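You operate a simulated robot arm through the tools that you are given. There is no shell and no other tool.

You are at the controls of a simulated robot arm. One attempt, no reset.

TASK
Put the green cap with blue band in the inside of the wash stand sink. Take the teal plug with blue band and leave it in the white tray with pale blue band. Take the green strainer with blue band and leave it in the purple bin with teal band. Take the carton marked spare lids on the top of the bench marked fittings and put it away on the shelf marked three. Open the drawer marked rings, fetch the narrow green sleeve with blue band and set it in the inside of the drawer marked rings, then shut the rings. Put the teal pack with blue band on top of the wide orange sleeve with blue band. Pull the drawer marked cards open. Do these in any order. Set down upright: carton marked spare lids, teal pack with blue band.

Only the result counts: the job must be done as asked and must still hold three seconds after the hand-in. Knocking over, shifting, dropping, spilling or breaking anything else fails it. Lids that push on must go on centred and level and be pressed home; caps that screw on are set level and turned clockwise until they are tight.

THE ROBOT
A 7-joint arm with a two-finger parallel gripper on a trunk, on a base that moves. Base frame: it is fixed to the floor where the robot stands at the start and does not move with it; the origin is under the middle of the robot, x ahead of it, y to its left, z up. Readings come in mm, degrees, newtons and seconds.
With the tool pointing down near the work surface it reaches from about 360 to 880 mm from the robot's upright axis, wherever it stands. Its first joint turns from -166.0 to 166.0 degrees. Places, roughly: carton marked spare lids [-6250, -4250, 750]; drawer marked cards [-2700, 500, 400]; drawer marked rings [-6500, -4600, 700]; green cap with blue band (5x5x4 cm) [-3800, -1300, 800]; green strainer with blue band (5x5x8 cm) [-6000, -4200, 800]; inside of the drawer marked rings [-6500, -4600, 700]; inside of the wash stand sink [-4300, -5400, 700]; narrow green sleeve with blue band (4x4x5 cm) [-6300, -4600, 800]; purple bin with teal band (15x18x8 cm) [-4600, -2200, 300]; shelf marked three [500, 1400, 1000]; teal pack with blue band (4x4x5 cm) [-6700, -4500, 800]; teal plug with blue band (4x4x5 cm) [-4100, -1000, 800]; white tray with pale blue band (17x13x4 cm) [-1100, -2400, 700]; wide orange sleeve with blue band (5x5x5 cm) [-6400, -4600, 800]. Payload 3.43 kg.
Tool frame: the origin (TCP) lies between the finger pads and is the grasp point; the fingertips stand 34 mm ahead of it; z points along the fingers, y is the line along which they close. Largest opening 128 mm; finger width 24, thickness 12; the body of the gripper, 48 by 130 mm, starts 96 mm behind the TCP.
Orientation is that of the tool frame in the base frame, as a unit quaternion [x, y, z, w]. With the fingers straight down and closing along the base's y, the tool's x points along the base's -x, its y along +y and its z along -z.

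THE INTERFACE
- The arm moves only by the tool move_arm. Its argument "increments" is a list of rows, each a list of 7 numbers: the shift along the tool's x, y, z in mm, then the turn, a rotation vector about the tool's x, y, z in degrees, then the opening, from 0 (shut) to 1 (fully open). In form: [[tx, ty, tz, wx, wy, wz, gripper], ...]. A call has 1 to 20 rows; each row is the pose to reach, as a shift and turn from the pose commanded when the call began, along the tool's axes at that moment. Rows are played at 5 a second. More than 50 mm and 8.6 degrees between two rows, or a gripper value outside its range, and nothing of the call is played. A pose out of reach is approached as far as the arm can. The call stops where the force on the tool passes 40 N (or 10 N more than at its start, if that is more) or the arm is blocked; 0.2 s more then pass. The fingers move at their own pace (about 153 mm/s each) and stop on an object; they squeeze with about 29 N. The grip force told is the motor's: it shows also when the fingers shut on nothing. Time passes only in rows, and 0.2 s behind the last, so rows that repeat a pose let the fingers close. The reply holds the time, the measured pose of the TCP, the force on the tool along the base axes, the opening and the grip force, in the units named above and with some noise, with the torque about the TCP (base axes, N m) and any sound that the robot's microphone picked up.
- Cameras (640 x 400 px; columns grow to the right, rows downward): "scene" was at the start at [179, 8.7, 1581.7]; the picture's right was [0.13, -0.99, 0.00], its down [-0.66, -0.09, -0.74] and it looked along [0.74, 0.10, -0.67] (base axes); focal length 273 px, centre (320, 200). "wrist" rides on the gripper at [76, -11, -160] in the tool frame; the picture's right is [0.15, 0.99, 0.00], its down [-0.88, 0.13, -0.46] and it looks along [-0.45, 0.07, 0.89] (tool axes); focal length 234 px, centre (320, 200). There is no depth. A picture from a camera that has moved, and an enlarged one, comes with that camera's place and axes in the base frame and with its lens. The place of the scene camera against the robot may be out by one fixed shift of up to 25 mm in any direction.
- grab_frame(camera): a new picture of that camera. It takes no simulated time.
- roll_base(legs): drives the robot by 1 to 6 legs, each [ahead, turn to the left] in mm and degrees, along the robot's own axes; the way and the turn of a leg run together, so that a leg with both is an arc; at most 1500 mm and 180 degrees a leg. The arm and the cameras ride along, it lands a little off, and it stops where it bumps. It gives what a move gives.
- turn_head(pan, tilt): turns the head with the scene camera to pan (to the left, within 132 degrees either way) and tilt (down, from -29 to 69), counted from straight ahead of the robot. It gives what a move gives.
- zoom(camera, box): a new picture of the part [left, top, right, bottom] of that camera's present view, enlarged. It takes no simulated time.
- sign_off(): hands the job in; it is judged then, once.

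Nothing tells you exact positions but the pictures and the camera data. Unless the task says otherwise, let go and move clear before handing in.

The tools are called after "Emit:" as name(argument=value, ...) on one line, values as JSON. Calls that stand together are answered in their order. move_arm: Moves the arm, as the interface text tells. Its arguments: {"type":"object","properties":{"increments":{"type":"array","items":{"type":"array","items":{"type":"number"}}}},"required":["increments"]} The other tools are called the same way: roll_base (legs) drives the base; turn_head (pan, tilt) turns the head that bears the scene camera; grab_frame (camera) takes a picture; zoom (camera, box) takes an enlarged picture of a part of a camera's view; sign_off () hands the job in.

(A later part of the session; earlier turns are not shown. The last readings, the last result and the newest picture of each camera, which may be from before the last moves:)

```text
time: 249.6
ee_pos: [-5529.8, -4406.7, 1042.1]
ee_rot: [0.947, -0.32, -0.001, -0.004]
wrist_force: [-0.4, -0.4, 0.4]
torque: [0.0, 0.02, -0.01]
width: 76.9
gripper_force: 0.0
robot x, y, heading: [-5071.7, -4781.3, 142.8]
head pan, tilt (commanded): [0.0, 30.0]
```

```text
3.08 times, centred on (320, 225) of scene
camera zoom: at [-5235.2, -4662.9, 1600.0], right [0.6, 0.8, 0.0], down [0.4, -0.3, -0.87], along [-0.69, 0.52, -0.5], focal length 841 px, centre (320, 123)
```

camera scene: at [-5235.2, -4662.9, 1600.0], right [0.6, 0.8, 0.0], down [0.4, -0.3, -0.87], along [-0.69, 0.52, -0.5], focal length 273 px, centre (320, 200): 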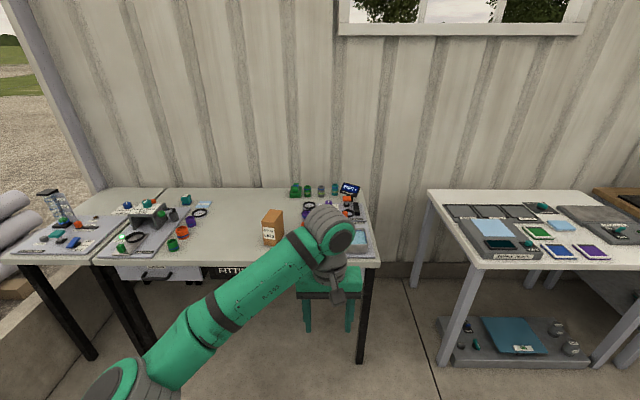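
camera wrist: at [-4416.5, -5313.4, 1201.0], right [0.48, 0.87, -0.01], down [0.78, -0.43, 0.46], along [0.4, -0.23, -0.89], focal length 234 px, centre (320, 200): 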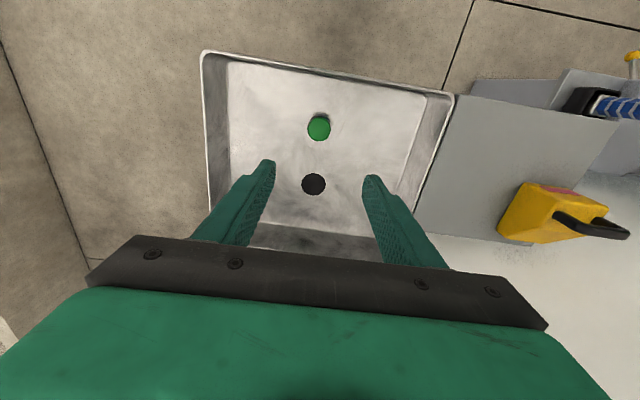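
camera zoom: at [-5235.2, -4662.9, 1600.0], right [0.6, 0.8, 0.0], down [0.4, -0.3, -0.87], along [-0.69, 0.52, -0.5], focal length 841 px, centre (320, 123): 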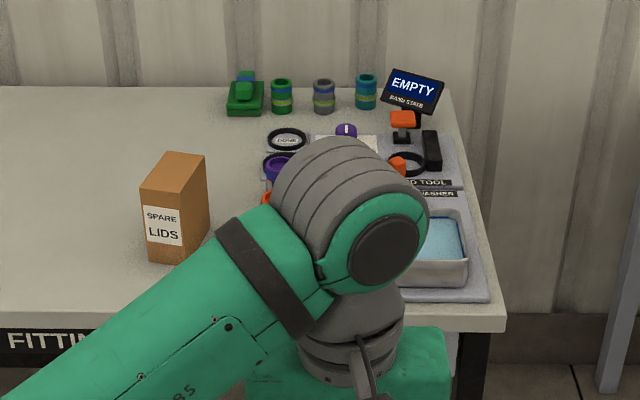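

I can identify: narrow green sleeve, wide orange sleeve, teal pack, RINGS drawer on the left part, spare lids carton in the middle. I'll shift along to stand in front of the RINGS drawer.

Emit:
roll_base(legs=[[0, 90], [680, 0], [0, -90], [200, 0]])

Emit:
turn_head(pan=0, tilt=40)

Emit:
grab_frame(camera="scene")

```text
time: 263.2
ee_pos: [-6103.5, -4830.4, 1042.3]
ee_rot: [0.949, -0.316, -0.001, -0.005]
wrist_force: [-0.6, -0.6, -0.8]
torque: [0.01, 0.04, 0.03]
width: 76.7
gripper_force: 0.1
robot x, y, heading: [-5640.3, -5201.0, 142.9]
head pan, tilt (commanded): [0.0, 30.0]
```

```text
time: 263.9
ee_pos: [-6102.6, -4830.0, 1042.1]
ee_rot: [0.948, -0.318, -0.001, -0.004]
wrist_force: [0.4, 0.2, 0.3]
torque: [-0.01, 0.0, -0.01]
width: 76.8
gripper_force: 0.2
robot x, y, heading: [-5640.2, -5200.2, 143.3]
head pan, tilt (commanded): [0.0, 40.0]
```

```text
taken
camera scene: at [-5803.1, -5088.3, 1584.8], right [0.6, 0.8, 0.0], down [0.51, -0.39, -0.77], along [-0.61, 0.46, -0.64], focal length 273 px, centre (320, 200)
```

scene: 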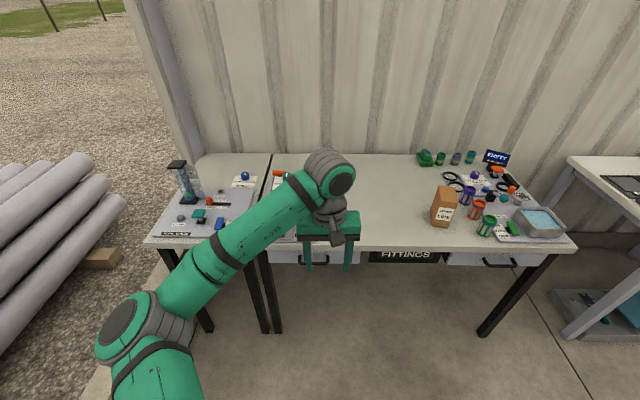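

Now reorienting the tool to point forward (in stages), while lowering in the free space in front of the table.

Emit:
move_arm(increments=[[-4, 0, 17, 0, -8, 0, 0.5], [-8, 0, 34, 0, -16, 0, 0.5], [-12, 0, 51, 0, -24, 0, 0.5], [-16, 0, 68, 0, -32, 0, 0.5], [-20, 0, 85, 0, -40, 0, 0.5], [-24, 0, 102, 0, -48, 0, 0.5], [-28, 0, 119, 0, -56, 0, 0.5], [-32, 0, 136, 0, -64, 0, 0.5], [-36, 0, 153, 0, -72, 0, 0.5], [-40, 0, 170, 0, -80, 0, 0.5], [-44, 0, 187, 0, -88, 0, 0.5], [-44, 0, 190, 0, -90, 0, 0.5]])

Emit:
grab_frame(camera="scene")

```text
time: 266.5
ee_pos: [-6137.3, -4802.0, 851.2]
ee_rot: [-0.67, 0.222, 0.671, 0.227]
wrist_force: [0.0, -0.2, -0.3]
torque: [-0.01, -0.02, -0.03]
width: 64.0
gripper_force: 0.1
robot x, y, heading: [-5644.8, -5198.4, 142.7]
head pan, tilt (commanded): [0.0, 40.0]
```

```text
taken
camera scene: at [-5803.0, -5088.4, 1584.8], right [0.6, 0.8, 0.0], down [0.51, -0.39, -0.77], along [-0.61, 0.46, -0.64], focal length 273 px, centre (320, 200)
```

scene: 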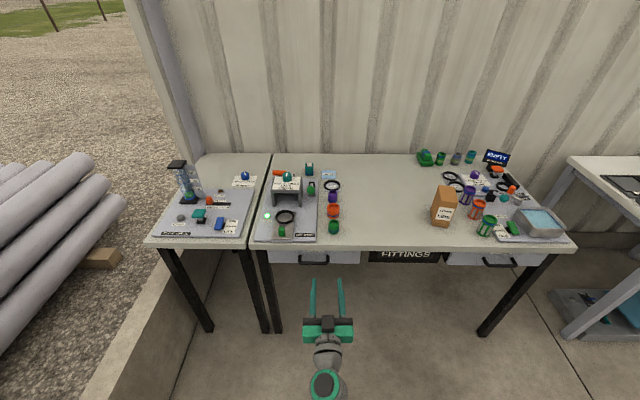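

Tool is now horizontal. Rolling it 90° so the fingers close vertically.

Emit:
move_arm(increments=[[0, 0, 0, 0, 0, 8.2, 0.6], [0, 0, 0, 0, 0, 16.4, 0.6], [0, 0, 0, 0, 0, 24.6, 0.6], [0, 0, 0, 0, 0, 32.8, 0.6], [0, 0, 0, 0, 0, 41, 0.6], [0, 0, 0, 0, 0, 49.2, 0.6], [0, 0, 0, 0, 0, 57.4, 0.6], [0, 0, 0, 0, 0, 65.6, 0.6], [0, 0, 0, 0, 0, 73.8, 0.6], [0, 0, 0, 0, 0, 82, 0.6], [0, 0, 0, 0, 0, 90, 0.6]])

Emit:
grab_frame(camera="wrist")

Emit:
zoom(camera="scene", box=[240, 150, 400, 300])

```text
time: 268.9
ee_pos: [-6139.4, -4802.1, 851.1]
ee_rot: [-0.317, 0.63, 0.635, -0.315]
wrist_force: [-0.4, 0.4, 0.7]
torque: [-0.03, 0.01, -0.02]
width: 76.7
gripper_force: 0.1
robot x, y, heading: [-5640.0, -5198.0, 143.3]
head pan, tilt (commanded): [0.0, 40.0]
```

```text
taken
camera wrist: at [-6056.6, -4960.7, 839.1], right [-0.09, -0.12, 0.99], down [0.89, 0.43, 0.13], along [-0.44, 0.9, 0.07], focal length 234 px, centre (320, 200)
```

wrist: 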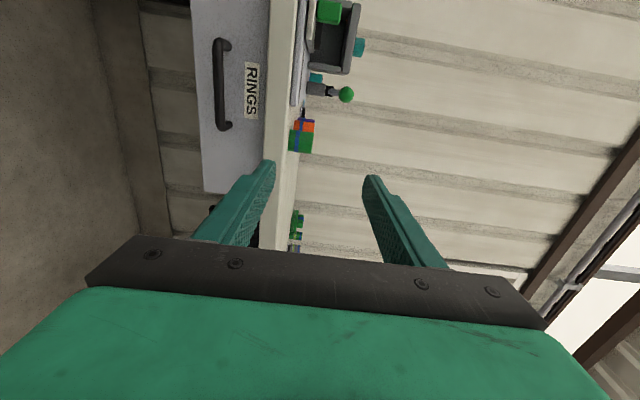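

```text
2.67 times, centred on (320, 225) of scene
camera zoom: at [-5803.0, -5088.4, 1584.8], right [0.6, 0.8, 0.0], down [0.51, -0.39, -0.77], along [-0.61, 0.46, -0.64], focal length 729 px, centre (320, 133)
```

zoom: 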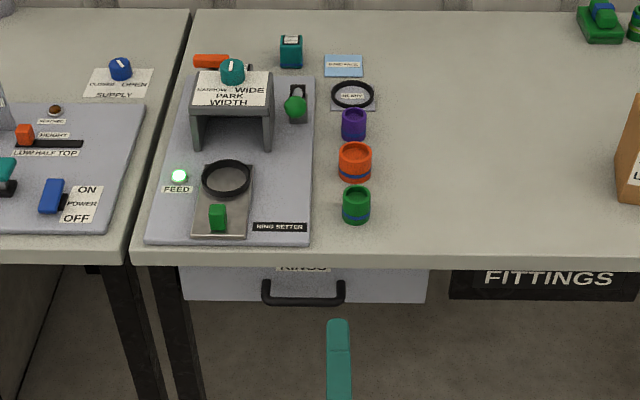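

RINGS handle estimated at ~842 mm ahead, z≈705, 32 mm left. I'll lower the hand to that height, shift left, retract slightly, then drive closer by 190 mm.

Emit:
move_arm(increments=[[12, -20, -30, 0, 0, 0, 0.6], [24, -60, -45, 0, 0, 0, 0.6], [36, -100, -55, 0, 0, 0, 0.6], [47, -140, -60, 0, 0, 0, 0.6], [47, -146, -60, 0, 0, 0, 0.6]])

Emit:
roll_base(legs=[[190, 0]])

Emit:
grab_frame(camera="wrist")

Emit:
grab_frame(camera="scene")

```text
time: 270.1
ee_pos: [-6117.9, -4874.9, 704.5]
ee_rot: [-0.316, 0.63, 0.636, -0.314]
wrist_force: [0.2, 0.0, 0.5]
torque: [0.0, 0.01, -0.01]
width: 76.7
gripper_force: 0.0
robot x, y, heading: [-5643.4, -5201.6, 142.9]
head pan, tilt (commanded): [0.0, 40.0]
```

```text
time: 271.7
ee_pos: [-6272.3, -4758.0, 705.1]
ee_rot: [-0.316, 0.63, 0.636, -0.314]
wrist_force: [-0.7, 0.7, 0.3]
torque: [0.02, 0.01, 0.0]
width: 76.9
gripper_force: 0.1
robot x, y, heading: [-5794.8, -5083.0, 143.0]
head pan, tilt (commanded): [0.0, 40.0]
```

```text
taken
camera wrist: at [-6190.3, -4915.9, 692.1], right [-0.09, -0.13, 0.99], down [0.89, 0.43, 0.13], along [-0.44, 0.9, 0.07], focal length 234 px, centre (320, 200)
```

wrist: 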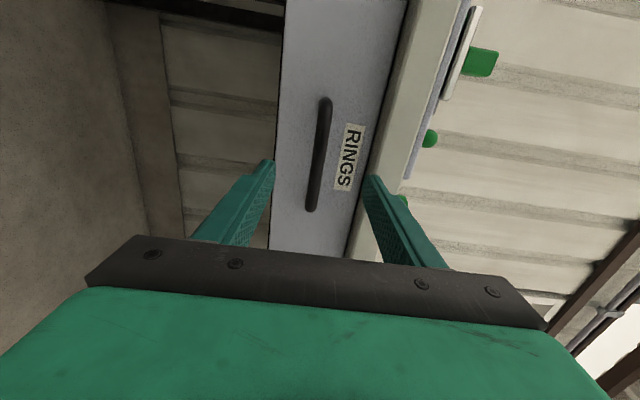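

```text
taken
camera scene: at [-5957.2, -4971.8, 1584.8], right [0.6, 0.8, 0.0], down [0.51, -0.39, -0.77], along [-0.61, 0.46, -0.64], focal length 273 px, centre (320, 200)
```

scene: 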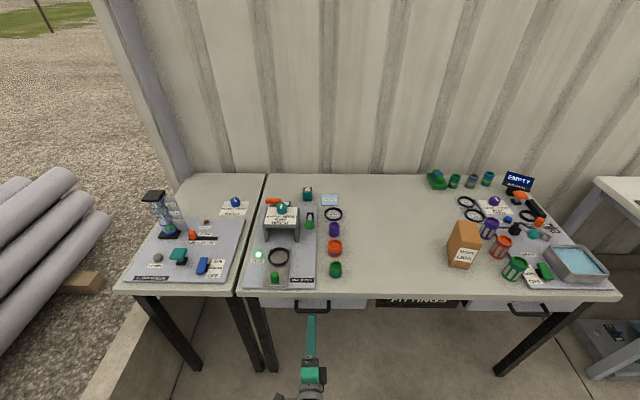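

The bar is ~100 mm ahead of the TCP at z≈700. I narrow the opening (to pass below the table edge), lower 4 mm and advance.

Emit:
move_arm(increments=[[0, -4, 0, 0, 0, 0, 0.4], [0, -4, 20, 0, 0, 0, 0.4], [0, -4, 40, 0, 0, 0, 0.4], [0, -4, 55, 0, 0, 0, 0.4]])

Emit:
grab_frame(camera="wrist")

```text
time: 272.7
ee_pos: [-6316.6, -4725.3, 700.5]
ee_rot: [-0.316, 0.63, 0.636, -0.314]
wrist_force: [0.0, 0.3, 0.3]
torque: [-0.04, 0.0, 0.02]
width: 51.1
gripper_force: 0.0
robot x, y, heading: [-5794.6, -5086.6, 142.8]
head pan, tilt (commanded): [0.0, 40.0]
```

```text
taken
camera wrist: at [-6234.3, -4882.6, 688.2], right [-0.09, -0.12, 0.99], down [0.89, 0.43, 0.13], along [-0.44, 0.9, 0.07], focal length 234 px, centre (320, 200)
```

wrist: 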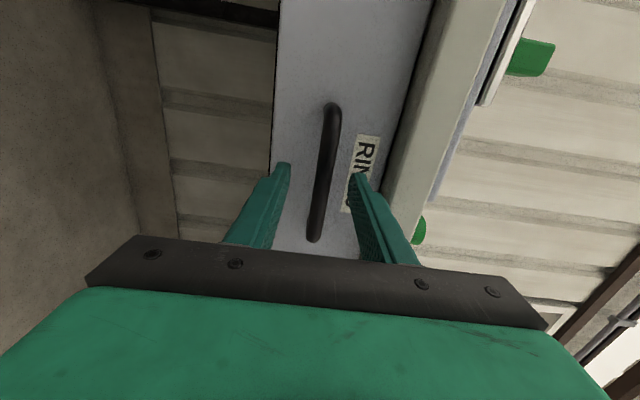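

Emit:
move_arm(increments=[[0, 0, 14, 0, 0, 0, 0.4], [0, 0, 28, 0, 0, 0, 0.4], [0, 0, 28, 0, 0, 0, 0.2], [0, 0, 28, 0, 0, 0, 0.0], [0, 0, 28, 0, 0, 0, 0.0], [0, 0, 28, 0, 0, 0, 0.0]])

Emit:
grab_frame(camera="wrist")

```text
time: 273.2
ee_pos: [-6329.7, -4713.7, 699.8]
ee_rot: [-0.317, 0.631, 0.635, -0.314]
wrist_force: [12.5, -14.7, 6.4]
torque: [-0.18, -0.26, -0.15]
width: 47.3
gripper_force: 0.0
robot x, y, heading: [-5798.3, -5083.3, 142.8]
head pan, tilt (commanded): [0.0, 40.0]
stopped in row 2: the force on the tool passed its limit at 81 N (the readings are from after the stop); the commanded pose is now the measured one
```

```text
taken
camera wrist: at [-6247.5, -4871.9, 686.7], right [-0.09, -0.12, 0.99], down [0.89, 0.43, 0.14], along [-0.44, 0.9, 0.07], focal length 234 px, centre (320, 200)
```

wrist: 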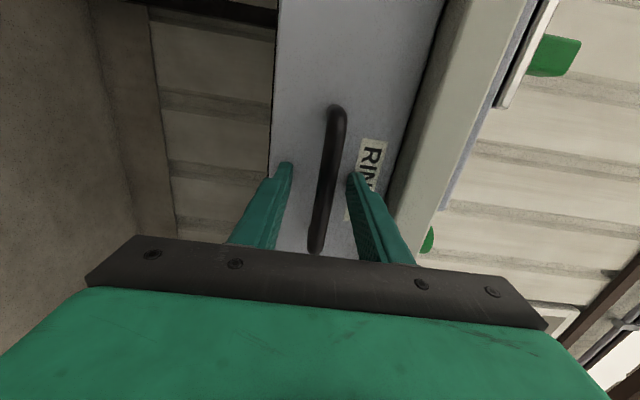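

Fingertips touched the drawer face; the bar is between the pads. Backing off 3 mm and closing.

Emit:
move_arm(increments=[[0, 0, -3, 0, 0, 0, 0.3], [0, 0, -3, 0, 0, 0, 0.15], [0, 0, -3, 0, 0, 0, 0.0], [0, 0, -3, 0, 0, 0, 0.0], [0, 0, -3, 0, 0, 0, 0.0]])

Emit:
grab_frame(camera="wrist")

```text
time: 274.3
ee_pos: [-6328.0, -4714.5, 702.1]
ee_rot: [-0.316, 0.628, 0.637, -0.315]
wrist_force: [8.4, -6.4, 5.8]
torque: [-0.36, 0.36, 0.45]
width: 13.6
gripper_force: 45.1
robot x, y, heading: [-5798.1, -5084.1, 142.7]
head pan, tilt (commanded): [0.0, 40.0]
stopped in row 5: the force on the tool passed its limit at 42 N (the readings are from after the stop); the commanded pose is now the measured one
```

```text
taken
camera wrist: at [-6246.5, -4872.8, 689.1], right [-0.08, -0.13, 0.99], down [0.89, 0.43, 0.13], along [-0.44, 0.9, 0.08], focal length 234 px, centre (320, 200)
```

wrist: 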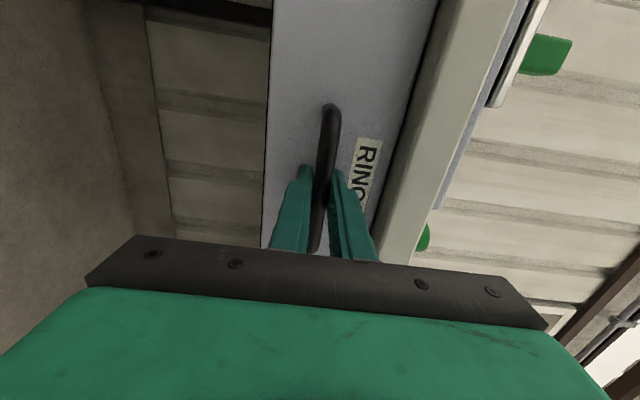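

Bar gripped. Pulling the RINGS drawer open in small steps.

Emit:
move_arm(increments=[[0, 0, -15, 0, 0, 0, 0], [0, 0, -30, 0, 0, 0, 0], [0, 0, -45, 0, 0, 0, 0], [0, 0, -60, 0, 0, 0, 0], [0, 0, -75, 0, 0, 0, 0], [0, 0, -90, 0, 0, 0, 0], [0, 0, -105, 0, 0, 0, 0], [0, 0, -120, 0, 0, 0, 0], [0, 0, -135, 0, 0, 0, 0], [0, 0, -150, 0, 0, 0, 0], [0, 0, -165, 0, 0, 0, 0], [0, 0, -180, 0, 0, 0, 0]])

Emit:
grab_frame(camera="scene")

```text
time: 276.9
ee_pos: [-6248.6, -4776.3, 703.1]
ee_rot: [-0.316, 0.629, 0.637, -0.314]
wrist_force: [-7.0, -11.6, 4.1]
torque: [-0.46, 0.33, 0.82]
width: 13.9
gripper_force: 44.7
out of reach, approached as far as the arm can: row 7, 8, 9, 10, 11, 12
robot x, y, heading: [-5797.2, -5084.2, 143.0]
head pan, tilt (commanded): [0.0, 40.0]
```

```text
taken
camera scene: at [-5957.1, -4972.3, 1584.8], right [0.6, 0.8, 0.0], down [0.51, -0.39, -0.77], along [-0.61, 0.46, -0.64], focal length 273 px, centre (320, 200)
```

scene: 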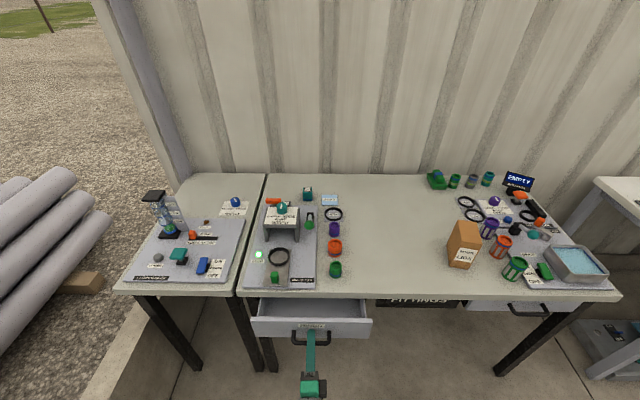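

The arm's inner reach limit was hit at ~100 mm; I'll pull the rest by backing the base 110 mm.

Emit:
roll_base(legs=[[-110, 0]])

Emit:
grab_frame(camera="scene")

Emit:
zoom(camera="scene", box=[220, 220, 420, 370])

```text
time: 278.1
ee_pos: [-6160.4, -4843.7, 703.3]
ee_rot: [-0.317, 0.629, 0.636, -0.316]
wrist_force: [-19.9, -25.3, -3.0]
torque: [-0.41, 0.31, -0.06]
width: 13.5
gripper_force: 44.7
robot x, y, heading: [-5708.7, -5151.2, 143.0]
head pan, tilt (commanded): [0.0, 40.0]
```

```text
taken
camera scene: at [-5869.0, -5039.3, 1584.8], right [0.6, 0.8, 0.0], down [0.51, -0.39, -0.77], along [-0.61, 0.46, -0.64], focal length 273 px, centre (320, 200)
```

scene: 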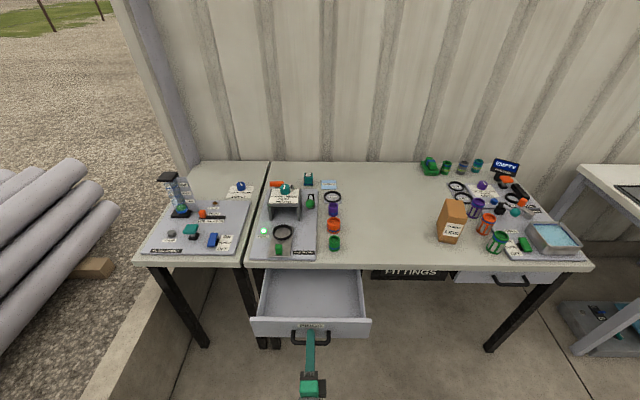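

```text
2.67 times, centred on (320, 295) of scene
camera zoom: at [-5869.0, -5039.3, 1584.8], right [0.6, 0.8, 0.0], down [0.51, -0.39, -0.77], along [-0.61, 0.46, -0.64], focal length 729 px, centre (320, -53)
```

zoom: 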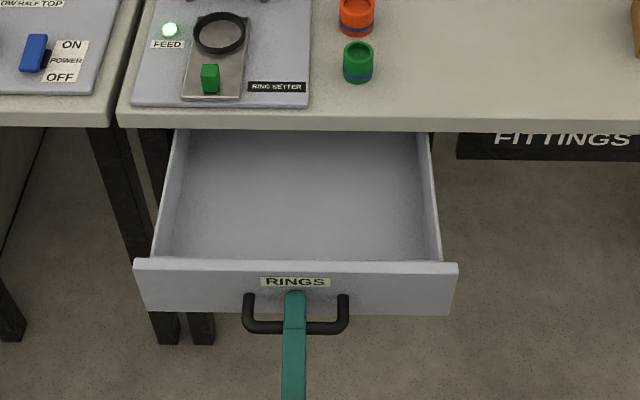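

Drawer is open ~210 mm and empty. Relieving lateral load, releasing the handle and backing away.

Emit:
move_arm(increments=[[2, 0, 0, 0, 0, 0, 0], [3, 0, 0, 0, 0, 0, 0.0], [3, 0, 0, 0, 0, 0, 0.2], [3, 0, 0, 0, 0, 0, 0.4], [3, 0, 0, 0, 0, 0, 0.4]])

Emit:
roll_base(legs=[[-180, 0]])

Emit:
move_arm(increments=[[0, 40, 20, 0, 0, 0, 0.4], [0, 80, 40, 0, 0, 0, 0.4], [0, 120, 60, 0, 0, 0, 0.4], [0, 148, 85, 0, 0, 0, 0.4]])

Emit:
move_arm(increments=[[0, 0, 0, 0, 0, -8.2, 0.5], [0, 0, 0, 0, 0, -16.4, 0.5], [0, 0, 0, 0, 0, -24.6, 0.5], [0, 0, 0, 0, 0, -32.8, 0.5], [0, 0, 0, 0, 0, -41, 0.5], [0, 0, 0, 0, 0, -49.2, 0.5], [0, 0, 0, 0, 0, -57.4, 0.5], [0, 0, 0, 0, 0, -65.6, 0.5], [0, 0, 0, 0, 0, -73.8, 0.5], [0, 0, 0, 0, 0, -82, 0.5], [0, 0, 0, 0, 0, -90, 0.5]])

```text
time: 279.3
ee_pos: [-6162.2, -4846.3, 703.7]
ee_rot: [-0.317, 0.629, 0.636, -0.316]
wrist_force: [-0.4, -0.5, 0.1]
torque: [-0.03, 0.02, -0.02]
width: 51.0
gripper_force: 0.0
robot x, y, heading: [-5706.1, -5152.9, 142.8]
head pan, tilt (commanded): [0.0, 40.0]
```

```text
time: 280.8
ee_pos: [-6019.0, -4955.1, 702.9]
ee_rot: [-0.318, 0.628, 0.635, -0.317]
wrist_force: [-0.8, 0.5, 0.2]
torque: [0.01, 0.02, 0.04]
width: 51.1
gripper_force: 0.1
robot x, y, heading: [-5564.3, -5257.6, 143.1]
head pan, tilt (commanded): [0.0, 40.0]
```

```text
time: 281.8
ee_pos: [-6086.6, -4906.8, 851.3]
ee_rot: [-0.317, 0.629, 0.636, -0.316]
wrist_force: [0.4, -0.9, 0.4]
torque: [0.01, -0.03, -0.01]
width: 51.4
gripper_force: 0.0
robot x, y, heading: [-5563.4, -5261.5, 143.0]
head pan, tilt (commanded): [0.0, 40.0]
```

```text
time: 284.2
ee_pos: [-6086.1, -4906.1, 853.1]
ee_rot: [-0.669, 0.219, 0.673, 0.226]
wrist_force: [0.4, 0.0, -0.8]
torque: [-0.01, 0.01, 0.0]
width: 64.0
gripper_force: 0.1
robot x, y, heading: [-5565.4, -5258.4, 143.3]
head pan, tilt (commanded): [0.0, 40.0]
```

Now pitching the tool back down to vertical.

Emit:
move_arm(increments=[[-17, 0, -4, 0, 8, 0, 0.5], [-34, 0, -8, 0, 16, 0, 0.5], [-51, 0, -12, 0, 24, 0, 0.5], [-68, 0, -16, 0, 32, 0, 0.5], [-85, 0, -20, 0, 40, 0, 0.5], [-102, 0, -24, 0, 48, 0, 0.5], [-119, 0, -28, 0, 56, 0, 0.5], [-136, 0, -32, 0, 64, 0, 0.5], [-153, 0, -36, 0, 72, 0, 0.5], [-170, 0, -40, 0, 80, 0, 0.5], [-187, 0, -44, 0, 88, 0, 0.5], [-190, 0, -44, 0, 90, 0, 0.5]])

Emit:
grab_frame(camera="scene")

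```text
time: 286.8
ee_pos: [-6051.7, -4935.2, 1041.9]
ee_rot: [0.949, -0.315, -0.003, -0.004]
wrist_force: [-0.8, -0.4, -1.0]
torque: [0.01, 0.02, 0.01]
width: 64.2
gripper_force: 0.0
robot x, y, heading: [-5566.9, -5260.4, 142.8]
head pan, tilt (commanded): [0.0, 40.0]
```

```text
taken
camera scene: at [-5724.9, -5147.3, 1584.7], right [0.6, 0.8, 0.0], down [0.51, -0.39, -0.77], along [-0.61, 0.46, -0.64], focal length 273 px, centre (320, 200)
```

scene: 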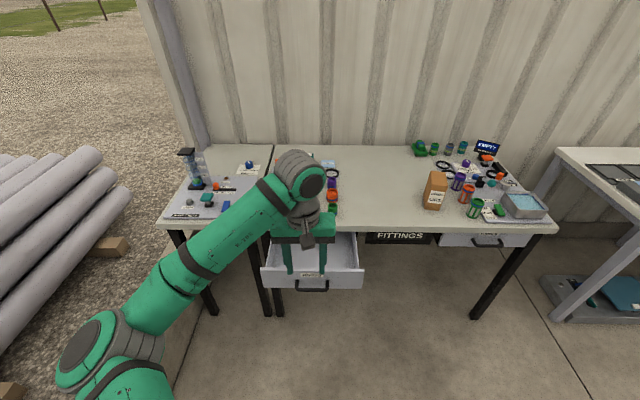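

Driving 255 mm closer so both the sleeve and the drawer are in reach.

Emit:
roll_base(legs=[[255, 0]])

Emit:
grab_frame(camera="scene")

Emit:
grab_frame(camera="wrist")

```text
time: 288.7
ee_pos: [-6254.4, -4779.8, 1041.6]
ee_rot: [0.949, -0.315, -0.003, -0.004]
wrist_force: [-0.1, -0.1, 0.5]
torque: [-0.02, -0.03, 0.02]
width: 63.9
gripper_force: 0.0
robot x, y, heading: [-5772.4, -5107.0, 142.9]
head pan, tilt (commanded): [0.0, 40.0]
```

```text
taken
camera scene: at [-5930.4, -4991.9, 1584.7], right [0.6, 0.8, 0.0], down [0.51, -0.39, -0.77], along [-0.61, 0.46, -0.64], focal length 273 px, centre (320, 200)
```

scene: 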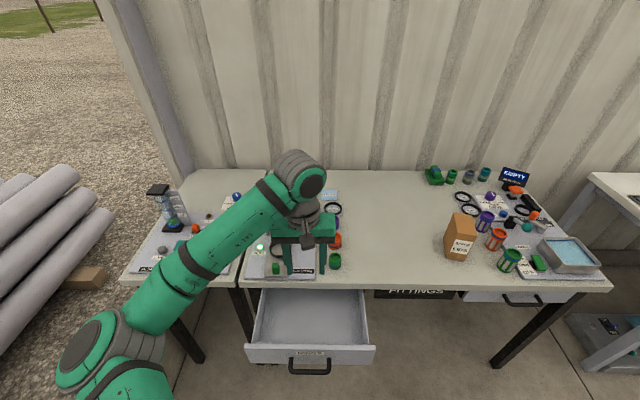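

```text
taken
camera wrist: at [-6188.1, -4818.4, 1200.2], right [-0.48, -0.88, -0.01], down [-0.78, 0.42, 0.46], along [-0.4, 0.23, -0.89], focal length 234 px, centre (320, 200)
```

wrist: 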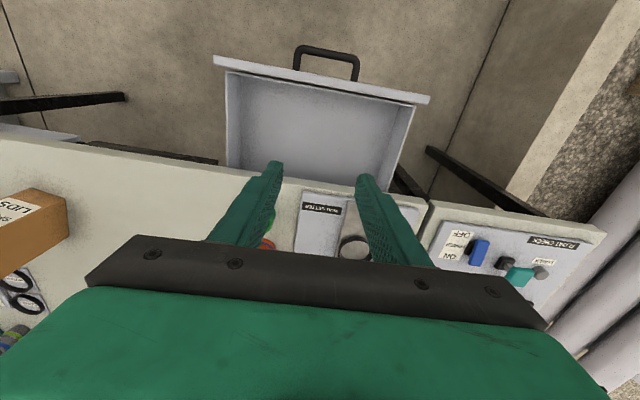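

Moving over the narrow green sleeve to view it.

Emit:
move_arm(increments=[[-40, -18, 10, 0, 0, 0, 0.6], [-80, -36, 20, 0, 0, 0, 0.6], [-120, -54, 35, 0, 0, 0, 0.6], [-160, -72, 50, 0, 0, 0, 0.6], [-169, -76, 80, 0, 0, 0, 0.6]])

Emit:
grab_frame(camera="wrist")

```text
time: 289.9
ee_pos: [-6346.4, -4616.1, 963.3]
ee_rot: [0.949, -0.316, -0.004, -0.004]
wrist_force: [0.3, -0.2, 0.7]
torque: [-0.01, -0.01, 0.02]
width: 76.9
gripper_force: 0.1
robot x, y, heading: [-5768.9, -5104.5, 143.0]
head pan, tilt (commanded): [0.0, 40.0]
```

```text
taken
camera wrist: at [-6278.6, -4656.0, 1121.0], right [-0.48, -0.88, -0.01], down [-0.78, 0.42, 0.46], along [-0.4, 0.23, -0.89], focal length 234 px, centre (320, 200)
```

wrist: 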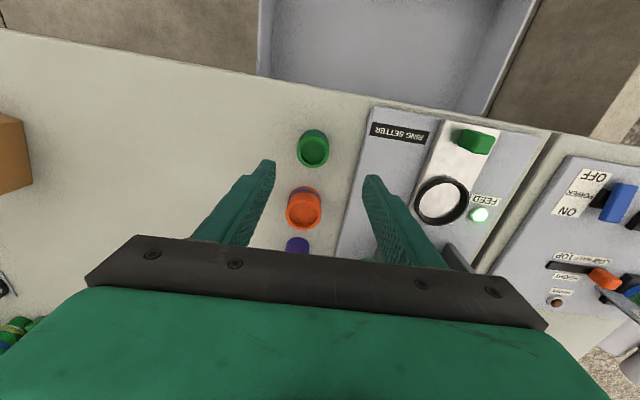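

Sleeve is nearly centred (6 mm right). I'll grip its upper half with a narrow opening to keep the left finger off the ring-setter plate.

Emit:
move_arm(increments=[[0, -6, 30, 0, 0, 0, 0.45], [0, -6, 60, 0, 0, 0, 0.45], [0, -6, 85, 0, 0, 0, 0.45]])

Emit:
grab_frame(camera="wrist")

```text
time: 290.7
ee_pos: [-6342.7, -4610.0, 877.7]
ee_rot: [0.949, -0.316, -0.003, -0.003]
wrist_force: [0.0, -0.7, -0.2]
torque: [0.05, 0.02, -0.02]
width: 57.5
gripper_force: 0.2
robot x, y, heading: [-5770.2, -5106.0, 142.9]
head pan, tilt (commanded): [0.0, 40.0]
```

```text
taken
camera wrist: at [-6275.4, -4650.1, 1036.6], right [-0.48, -0.88, -0.01], down [-0.78, 0.42, 0.46], along [-0.4, 0.22, -0.89], focal length 234 px, centre (320, 200)
```

wrist: 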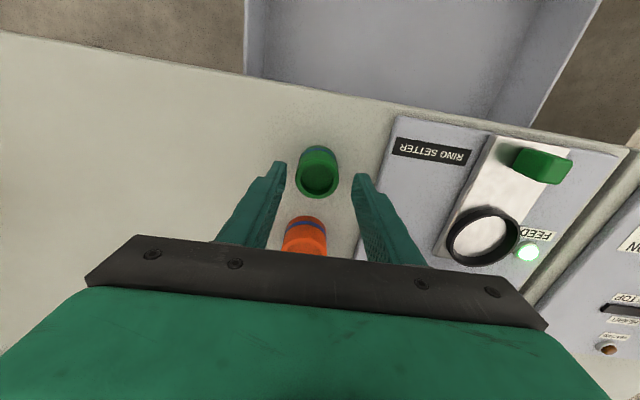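

Emit:
move_arm(increments=[[-2, 0, 12, 0, 0, 0, 0.45], [-2, 0, 24, 0, 0, 0, 0.45], [-2, 0, 34, 0, 0, 0, 0.45], [-2, 0, 34, 0, 0, 0, 0.3], [-2, 0, 34, 0, 0, 0, 0.1], [-2, 0, 34, 0, 0, 0, 0.0], [-2, 0, 34, 0, 0, 0, 0.0], [-2, 0, 34, 0, 0, 0, 0.0]])

Emit:
grab_frame(camera="wrist")

```text
time: 292.5
ee_pos: [-6344.9, -4607.7, 843.8]
ee_rot: [0.949, -0.316, -0.003, -0.004]
wrist_force: [0.2, 0.3, -0.4]
torque: [-0.01, -0.04, -0.01]
width: 38.6
gripper_force: 29.0
robot x, y, heading: [-5768.5, -5103.6, 142.8]
head pan, tilt (commanded): [0.0, 40.0]
```

```text
taken
camera wrist: at [-6276.7, -4648.2, 1003.2], right [-0.48, -0.88, -0.01], down [-0.78, 0.42, 0.46], along [-0.4, 0.23, -0.89], focal length 234 px, centre (320, 200)
```

wrist: 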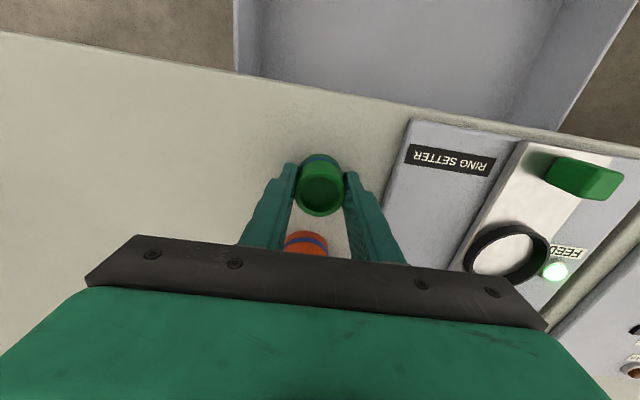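

Sleeve gripped. Lifting, moving back over the open drawer, and lowering into it.

Emit:
move_arm(increments=[[0, 0, -30, 0, 0, 0, 0], [0, 0, -70, 0, 0, 0, 0], [0, 0, -105, 0, 0, 0, 0], [40, 20, -105, 0, 0, 0, 0], [80, 42, -105, 0, 0, 0, 0], [120, 63, -105, 0, 0, 0, 0], [156, 84, -105, 0, 0, 0, 0]])

Emit:
grab_frame(camera="wrist")

Emit:
grab_frame(camera="scene")

```text
time: 294.1
ee_pos: [-6268.1, -4770.1, 948.3]
ee_rot: [0.949, -0.315, -0.004, -0.004]
wrist_force: [0.2, 0.2, -0.4]
torque: [-0.02, 0.03, 0.01]
width: 38.5
gripper_force: 29.2
robot x, y, heading: [-5769.8, -5099.7, 143.0]
head pan, tilt (commanded): [0.0, 40.0]
```

```text
taken
camera wrist: at [-6200.8, -4810.2, 1107.3], right [-0.48, -0.88, -0.01], down [-0.78, 0.42, 0.46], along [-0.4, 0.22, -0.89], focal length 234 px, centre (320, 200)
```

wrist: 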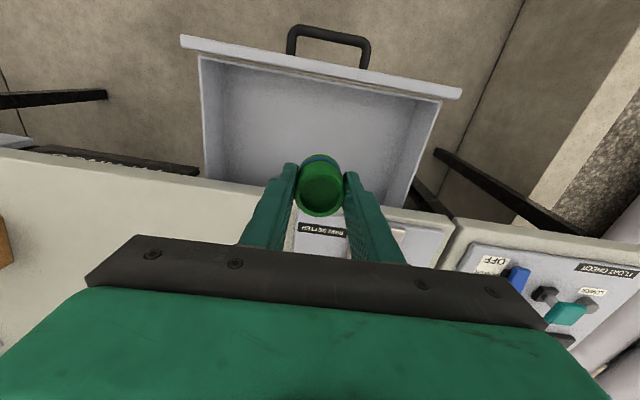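

```text
taken
camera scene: at [-5930.5, -4991.6, 1584.7], right [0.6, 0.8, 0.0], down [0.51, -0.39, -0.77], along [-0.61, 0.46, -0.64], focal length 273 px, centre (320, 200)
```

scene: 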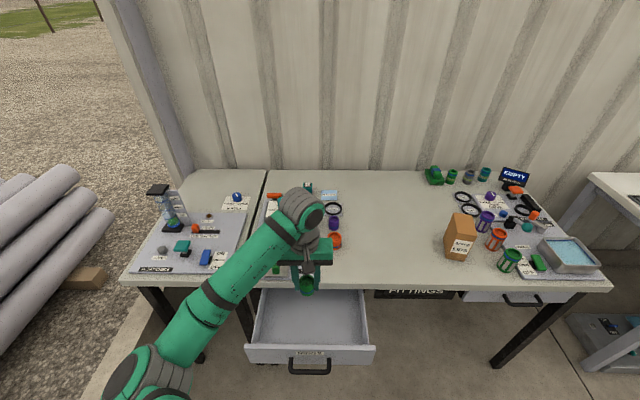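

Aligned over the middle of the drawer opening. Lowering.

Emit:
move_arm(increments=[[0, 0, 40, 0, 0, 0, 0], [0, 0, 80, 0, 0, 0, 0], [0, 0, 120, 0, 0, 0, 0], [0, 0, 155, 0, 0, 0, 0], [0, 0, 185, 0, 0, 0, 0]])

Emit:
grab_frame(camera="wrist")

```text
time: 295.3
ee_pos: [-6271.8, -4768.7, 761.9]
ee_rot: [0.949, -0.316, -0.003, -0.004]
wrist_force: [-0.3, -0.2, -1.5]
torque: [0.0, -0.03, -0.02]
width: 38.4
gripper_force: 29.0
robot x, y, heading: [-5767.8, -5105.9, 143.2]
head pan, tilt (commanded): [0.0, 40.0]
```

```text
taken
camera wrist: at [-6203.5, -4808.5, 920.4], right [-0.48, -0.88, -0.01], down [-0.78, 0.42, 0.46], along [-0.41, 0.23, -0.89], focal length 234 px, centre (320, 200)
```

wrist: 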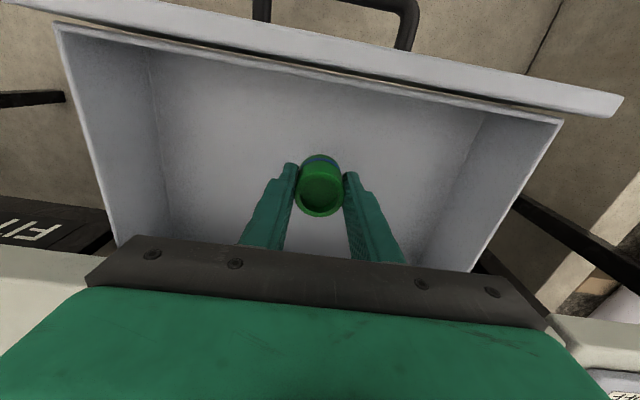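

Emit:
move_arm(increments=[[0, 0, 8, 0, 0, 0, 0], [0, 0, 16, 0, 0, 0, 0], [0, 0, 22, 0, 0, 0, 0], [0, 0, 28, 0, 0, 0, 0], [0, 0, 33, 0, 0, 0, 0], [0, 0, 38, 0, 0, 0, 0]])

Emit:
grab_frame(camera="wrist")

```text
time: 296.7
ee_pos: [-6271.0, -4768.5, 725.8]
ee_rot: [0.949, -0.315, -0.003, -0.004]
wrist_force: [0.4, -0.1, -0.6]
torque: [0.0, 0.0, -0.02]
width: 38.6
gripper_force: 28.5
robot x, y, heading: [-5768.8, -5102.6, 142.9]
head pan, tilt (commanded): [0.0, 40.0]
```

```text
taken
camera wrist: at [-6202.7, -4808.2, 883.3], right [-0.48, -0.88, -0.01], down [-0.78, 0.42, 0.46], along [-0.4, 0.23, -0.89], focal length 234 px, centre (320, 200)
```

wrist: 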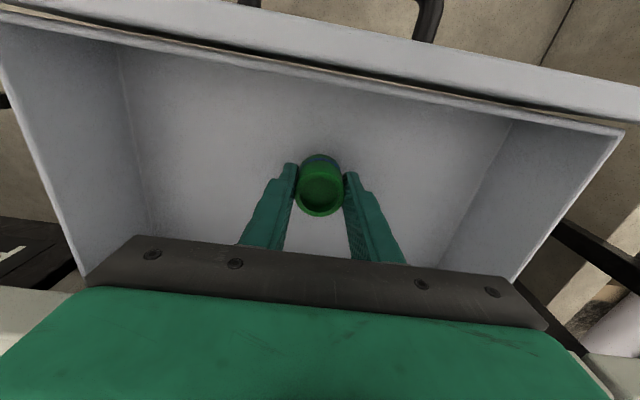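

Emit:
move_arm(increments=[[0, 0, 5, 0, 0, 0, 0], [0, 0, 10, 0, 0, 0, 0], [0, 0, 15, 0, 0, 0, 0], [0, 0, 20, 0, 0, 0, 0], [0, 0, 25, 0, 0, 0, 0]])

Emit:
grab_frame(camera="wrist")

```text
time: 297.7
ee_pos: [-6272.4, -4767.2, 709.3]
ee_rot: [0.948, -0.317, -0.006, -0.005]
wrist_force: [0.0, 1.6, 10.2]
torque: [-0.06, -0.02, 0.01]
width: 38.3
gripper_force: 28.8
robot x, y, heading: [-5767.5, -5104.0, 143.0]
head pan, tilt (commanded): [0.0, 40.0]
stopped in row 5: the force on the tool passed its limit at 49 N (the readings are from after the stop); the commanded pose is now the measured one
```

```text
taken
camera wrist: at [-6203.3, -4807.6, 866.8], right [-0.48, -0.88, -0.01], down [-0.78, 0.42, 0.47], along [-0.41, 0.23, -0.88], focal length 234 px, centre (320, 200)
```

wrist: 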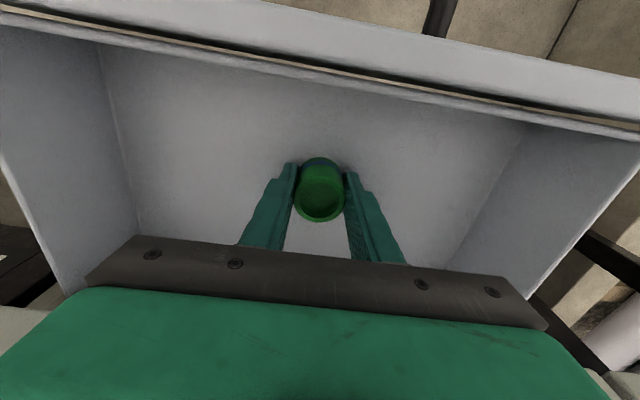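

The sleeve touched the drawer floor. Releasing and lifting straight up.

Emit:
move_arm(increments=[[0, 0, -1, 0, 0, 0, 0.1], [0, 0, -1, 0, 0, 0, 0.3], [0, 0, -1, 0, 0, 0, 0.45], [0, 0, -1, 0, 0, 0, 0.45]])

Emit:
move_arm(increments=[[0, 0, -30, 0, 0, 0, 0.45], [0, 0, -70, 0, 0, 0, 0.45], [0, 0, -115, 0, 0, 0, 0.45], [0, 0, -160, 0, 0, 0, 0.45], [0, 0, -205, 0, 0, 0, 0.45], [0, 0, -250, 0, 0, 0, 0.45], [0, 0, -295, 0, 0, 0, 0.45], [0, 0, -330, 0, 0, 0, 0.45]])

Emit:
grab_frame(camera="wrist")

```text
time: 298.7
ee_pos: [-6272.0, -4767.3, 709.0]
ee_rot: [0.949, -0.316, -0.005, -0.005]
wrist_force: [0.0, 0.1, -0.3]
torque: [0.02, -0.02, -0.02]
width: 57.5
gripper_force: 0.2
robot x, y, heading: [-5767.8, -5102.0, 142.6]
head pan, tilt (commanded): [0.0, 40.0]
```

```text
time: 300.5
ee_pos: [-6269.0, -4771.2, 1039.0]
ee_rot: [0.948, -0.317, -0.006, -0.005]
wrist_force: [-0.5, -0.5, -0.1]
torque: [0.01, 0.0, -0.04]
width: 57.5
gripper_force: 0.0
robot x, y, heading: [-5770.8, -5102.8, 142.9]
head pan, tilt (commanded): [0.0, 40.0]
```

```text
taken
camera wrist: at [-6200.6, -4811.9, 1197.6], right [-0.48, -0.88, -0.01], down [-0.78, 0.42, 0.47], along [-0.41, 0.23, -0.88], focal length 234 px, centre (320, 200)
```

wrist: 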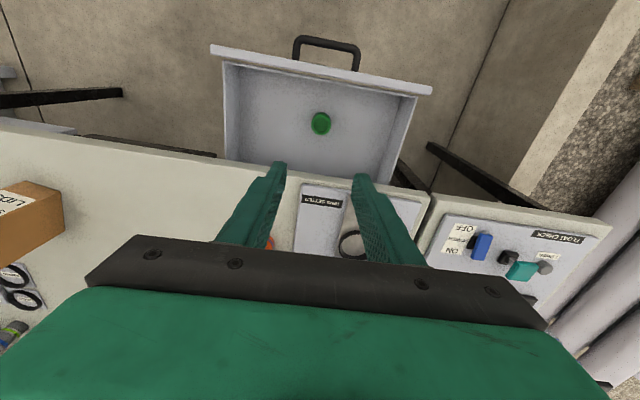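

The sleeve stands upright in the drawer. Now I back up, point the tool forward with fingers closed, and push the drawer shut by its handle bar.

Emit:
roll_base(legs=[[-210, 0]])

Emit:
move_arm(increments=[[-4, 0, 17, 0, -8, 0, 0.2], [-8, 0, 34, 0, -16, 0, 0.1], [-12, 0, 51, 0, -24, 0, 0], [-16, 0, 68, 0, -32, 0, 0], [-20, 0, 85, 0, -40, 0, 0], [-24, 0, 102, 0, -48, 0, 0], [-28, -2, 119, 0, -56, 0, 0], [-32, -4, 136, 0, -64, 0, 0], [-36, -6, 153, 0, -72, 0, 0], [-40, -8, 170, 0, -80, 0, 0], [-44, -9, 187, 0, -88, 0, 0], [-44, -9, 190, 0, -90, 0, 0]])

Emit:
grab_frame(camera="scene")

```text
time: 302.1
ee_pos: [-6102.3, -4898.9, 1039.7]
ee_rot: [0.949, -0.317, -0.006, -0.004]
wrist_force: [0.2, -0.1, 0.4]
torque: [0.02, -0.01, 0.01]
width: 57.6
gripper_force: 0.1
robot x, y, heading: [-5605.8, -5231.2, 143.0]
head pan, tilt (commanded): [0.0, 40.0]
```

```text
time: 304.7
ee_pos: [-6133.8, -4862.1, 848.8]
ee_rot: [-0.666, 0.221, 0.675, 0.227]
wrist_force: [0.1, -0.8, -0.6]
torque: [0.01, -0.01, 0.04]
width: 0.0
gripper_force: 29.2
robot x, y, heading: [-5603.4, -5230.0, 142.7]
head pan, tilt (commanded): [0.0, 40.0]
```

```text
taken
camera scene: at [-5763.2, -5118.2, 1584.8], right [0.6, 0.8, 0.0], down [0.51, -0.39, -0.77], along [-0.61, 0.46, -0.64], focal length 273 px, centre (320, 200)
```

scene: 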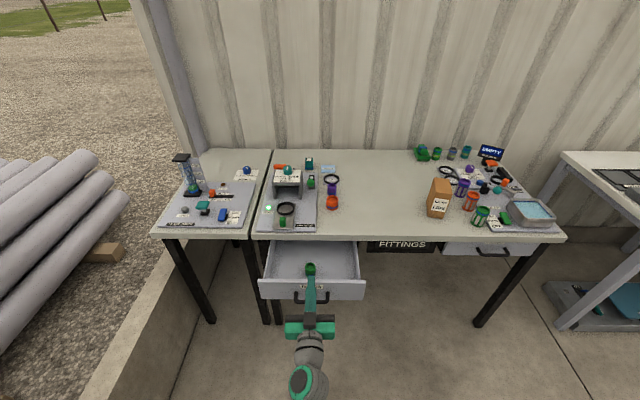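

Retracting slightly, then lowering to handle height z≈702.

Emit:
move_arm(increments=[[0, 0, -35, 0, 0, 0, 0], [0, 0, -65, 0, 0, 0, 0], [40, 0, -65, 0, 0, 0, 0], [80, 0, -65, 0, 0, 0, 0], [120, 0, -65, 0, 0, 0, 0], [147, 0, -65, 0, 0, 0, 0]])

Emit:
grab_frame(camera="wrist")

Emit:
grab_frame(camera="scene")

```text
time: 306.1
ee_pos: [-6084.2, -4898.5, 701.9]
ee_rot: [-0.665, 0.221, 0.676, 0.228]
wrist_force: [0.7, 0.9, 0.7]
torque: [-0.01, 0.01, -0.03]
width: 0.1
gripper_force: 28.6
robot x, y, heading: [-5603.3, -5232.3, 142.9]
head pan, tilt (commanded): [0.0, 40.0]
```

```text
taken
camera wrist: at [-5949.4, -4986.3, 623.9], right [-0.6, -0.79, -0.15], down [0.29, -0.39, 0.87], along [-0.75, 0.48, 0.46], focal length 234 px, centre (320, 200)
```

wrist: 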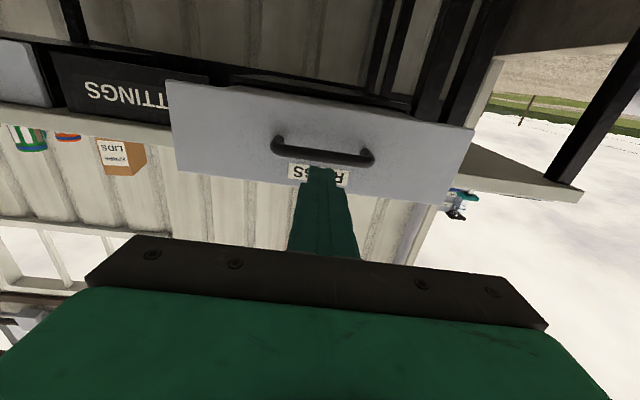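

```text
taken
camera scene: at [-5763.2, -5118.3, 1584.8], right [0.6, 0.8, 0.0], down [0.51, -0.39, -0.77], along [-0.61, 0.46, -0.64], focal length 273 px, centre (320, 200)
```

scene: 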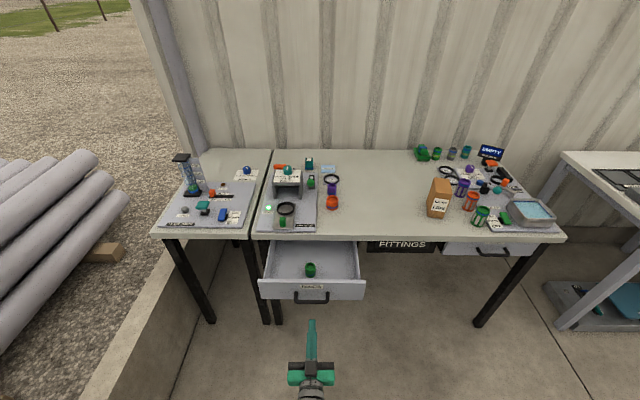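

The closed fingertips are aligned with the handle bar. Driving forward 225 mm to push, then finishing with the arm.

Emit:
roll_base(legs=[[110, 0], [115, 0]])

Emit:
grab_frame(camera="scene")

Emit:
grab_frame(camera="wrist")

```text
time: 308.1
ee_pos: [-6263.5, -4761.7, 703.2]
ee_rot: [-0.666, 0.221, 0.675, 0.227]
wrist_force: [0.7, -0.3, -0.5]
torque: [0.02, 0.01, -0.03]
width: 0.0
gripper_force: 29.4
robot x, y, heading: [-5786.0, -5093.3, 142.9]
head pan, tilt (commanded): [0.0, 40.0]
```

```text
taken
camera scene: at [-5944.1, -4981.2, 1584.8], right [0.6, 0.8, 0.0], down [0.51, -0.39, -0.77], along [-0.61, 0.46, -0.64], focal length 273 px, centre (320, 200)
```

scene: 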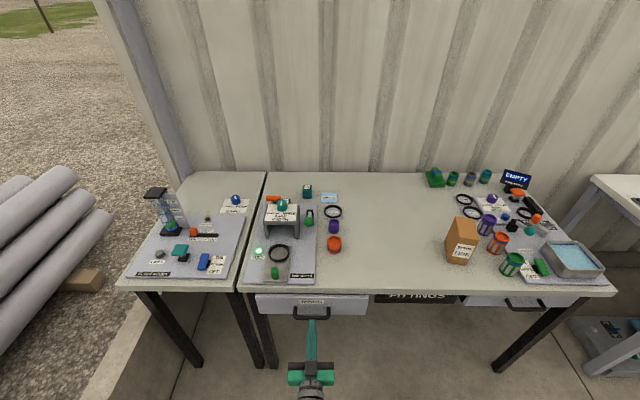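

```text
taken
camera wrist: at [-6130.3, -4849.5, 623.9], right [-0.6, -0.79, -0.15], down [0.29, -0.39, 0.87], along [-0.75, 0.48, 0.46], focal length 234 px, centre (320, 200)
```

wrist: 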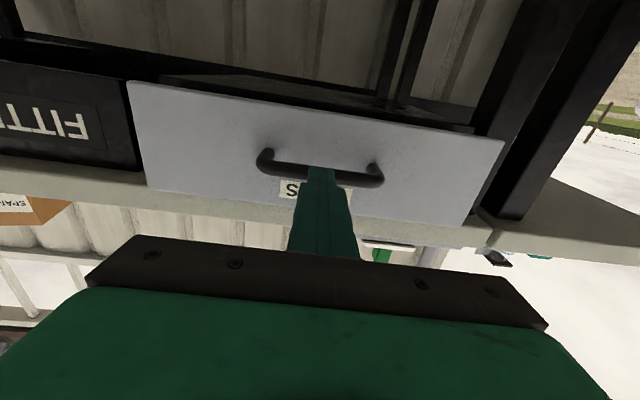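

Nearly shut. Finishing the push with the arm under force guard.

Emit:
move_arm(increments=[[0, 0, 10, 0, 0, 0, 0], [0, 0, 20, 0, 0, 0, 0], [0, 0, 30, 0, 0, 0, 0], [0, 0, 40, 0, 0, 0, 0], [0, 0, 46, 0, 0, 0, 0], [0, 0, 52, 0, 0, 0, 0], [0, 0, 58, 0, 0, 0, 0], [0, 0, 64, 0, 0, 0, 0]])

Emit:
grab_frame(camera="wrist")

Emit:
zoom(camera="scene", box=[220, 220, 420, 370])

```text
time: 309.2
ee_pos: [-6294.3, -4737.7, 703.4]
ee_rot: [-0.667, 0.221, 0.675, 0.227]
wrist_force: [14.9, -14.4, 6.4]
torque: [0.2, 0.12, -0.11]
width: 0.2
gripper_force: 29.3
robot x, y, heading: [-5783.0, -5091.9, 142.6]
head pan, tilt (commanded): [0.0, 40.0]
stopped in row 5: the force on the tool passed its limit at 60 N (the readings are from after the stop); the commanded pose is now the measured one
```

```text
taken
camera wrist: at [-6161.3, -4825.5, 624.4], right [-0.6, -0.79, -0.15], down [0.29, -0.39, 0.87], along [-0.75, 0.48, 0.46], focal length 234 px, centre (320, 200)
```

wrist: 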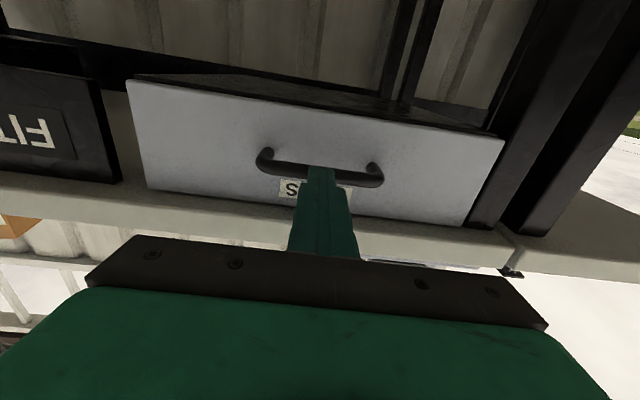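

```text
2.67 times, centred on (320, 295) of scene
camera zoom: at [-5943.2, -4982.0, 1584.9], right [0.6, 0.8, 0.0], down [0.51, -0.39, -0.77], along [-0.61, 0.46, -0.64], focal length 729 px, centre (320, -53)
```

zoom: 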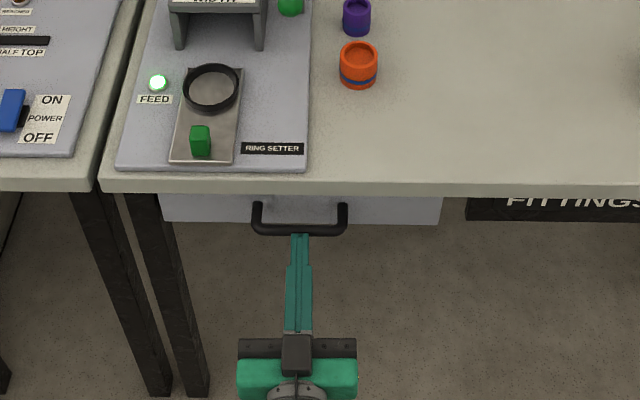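

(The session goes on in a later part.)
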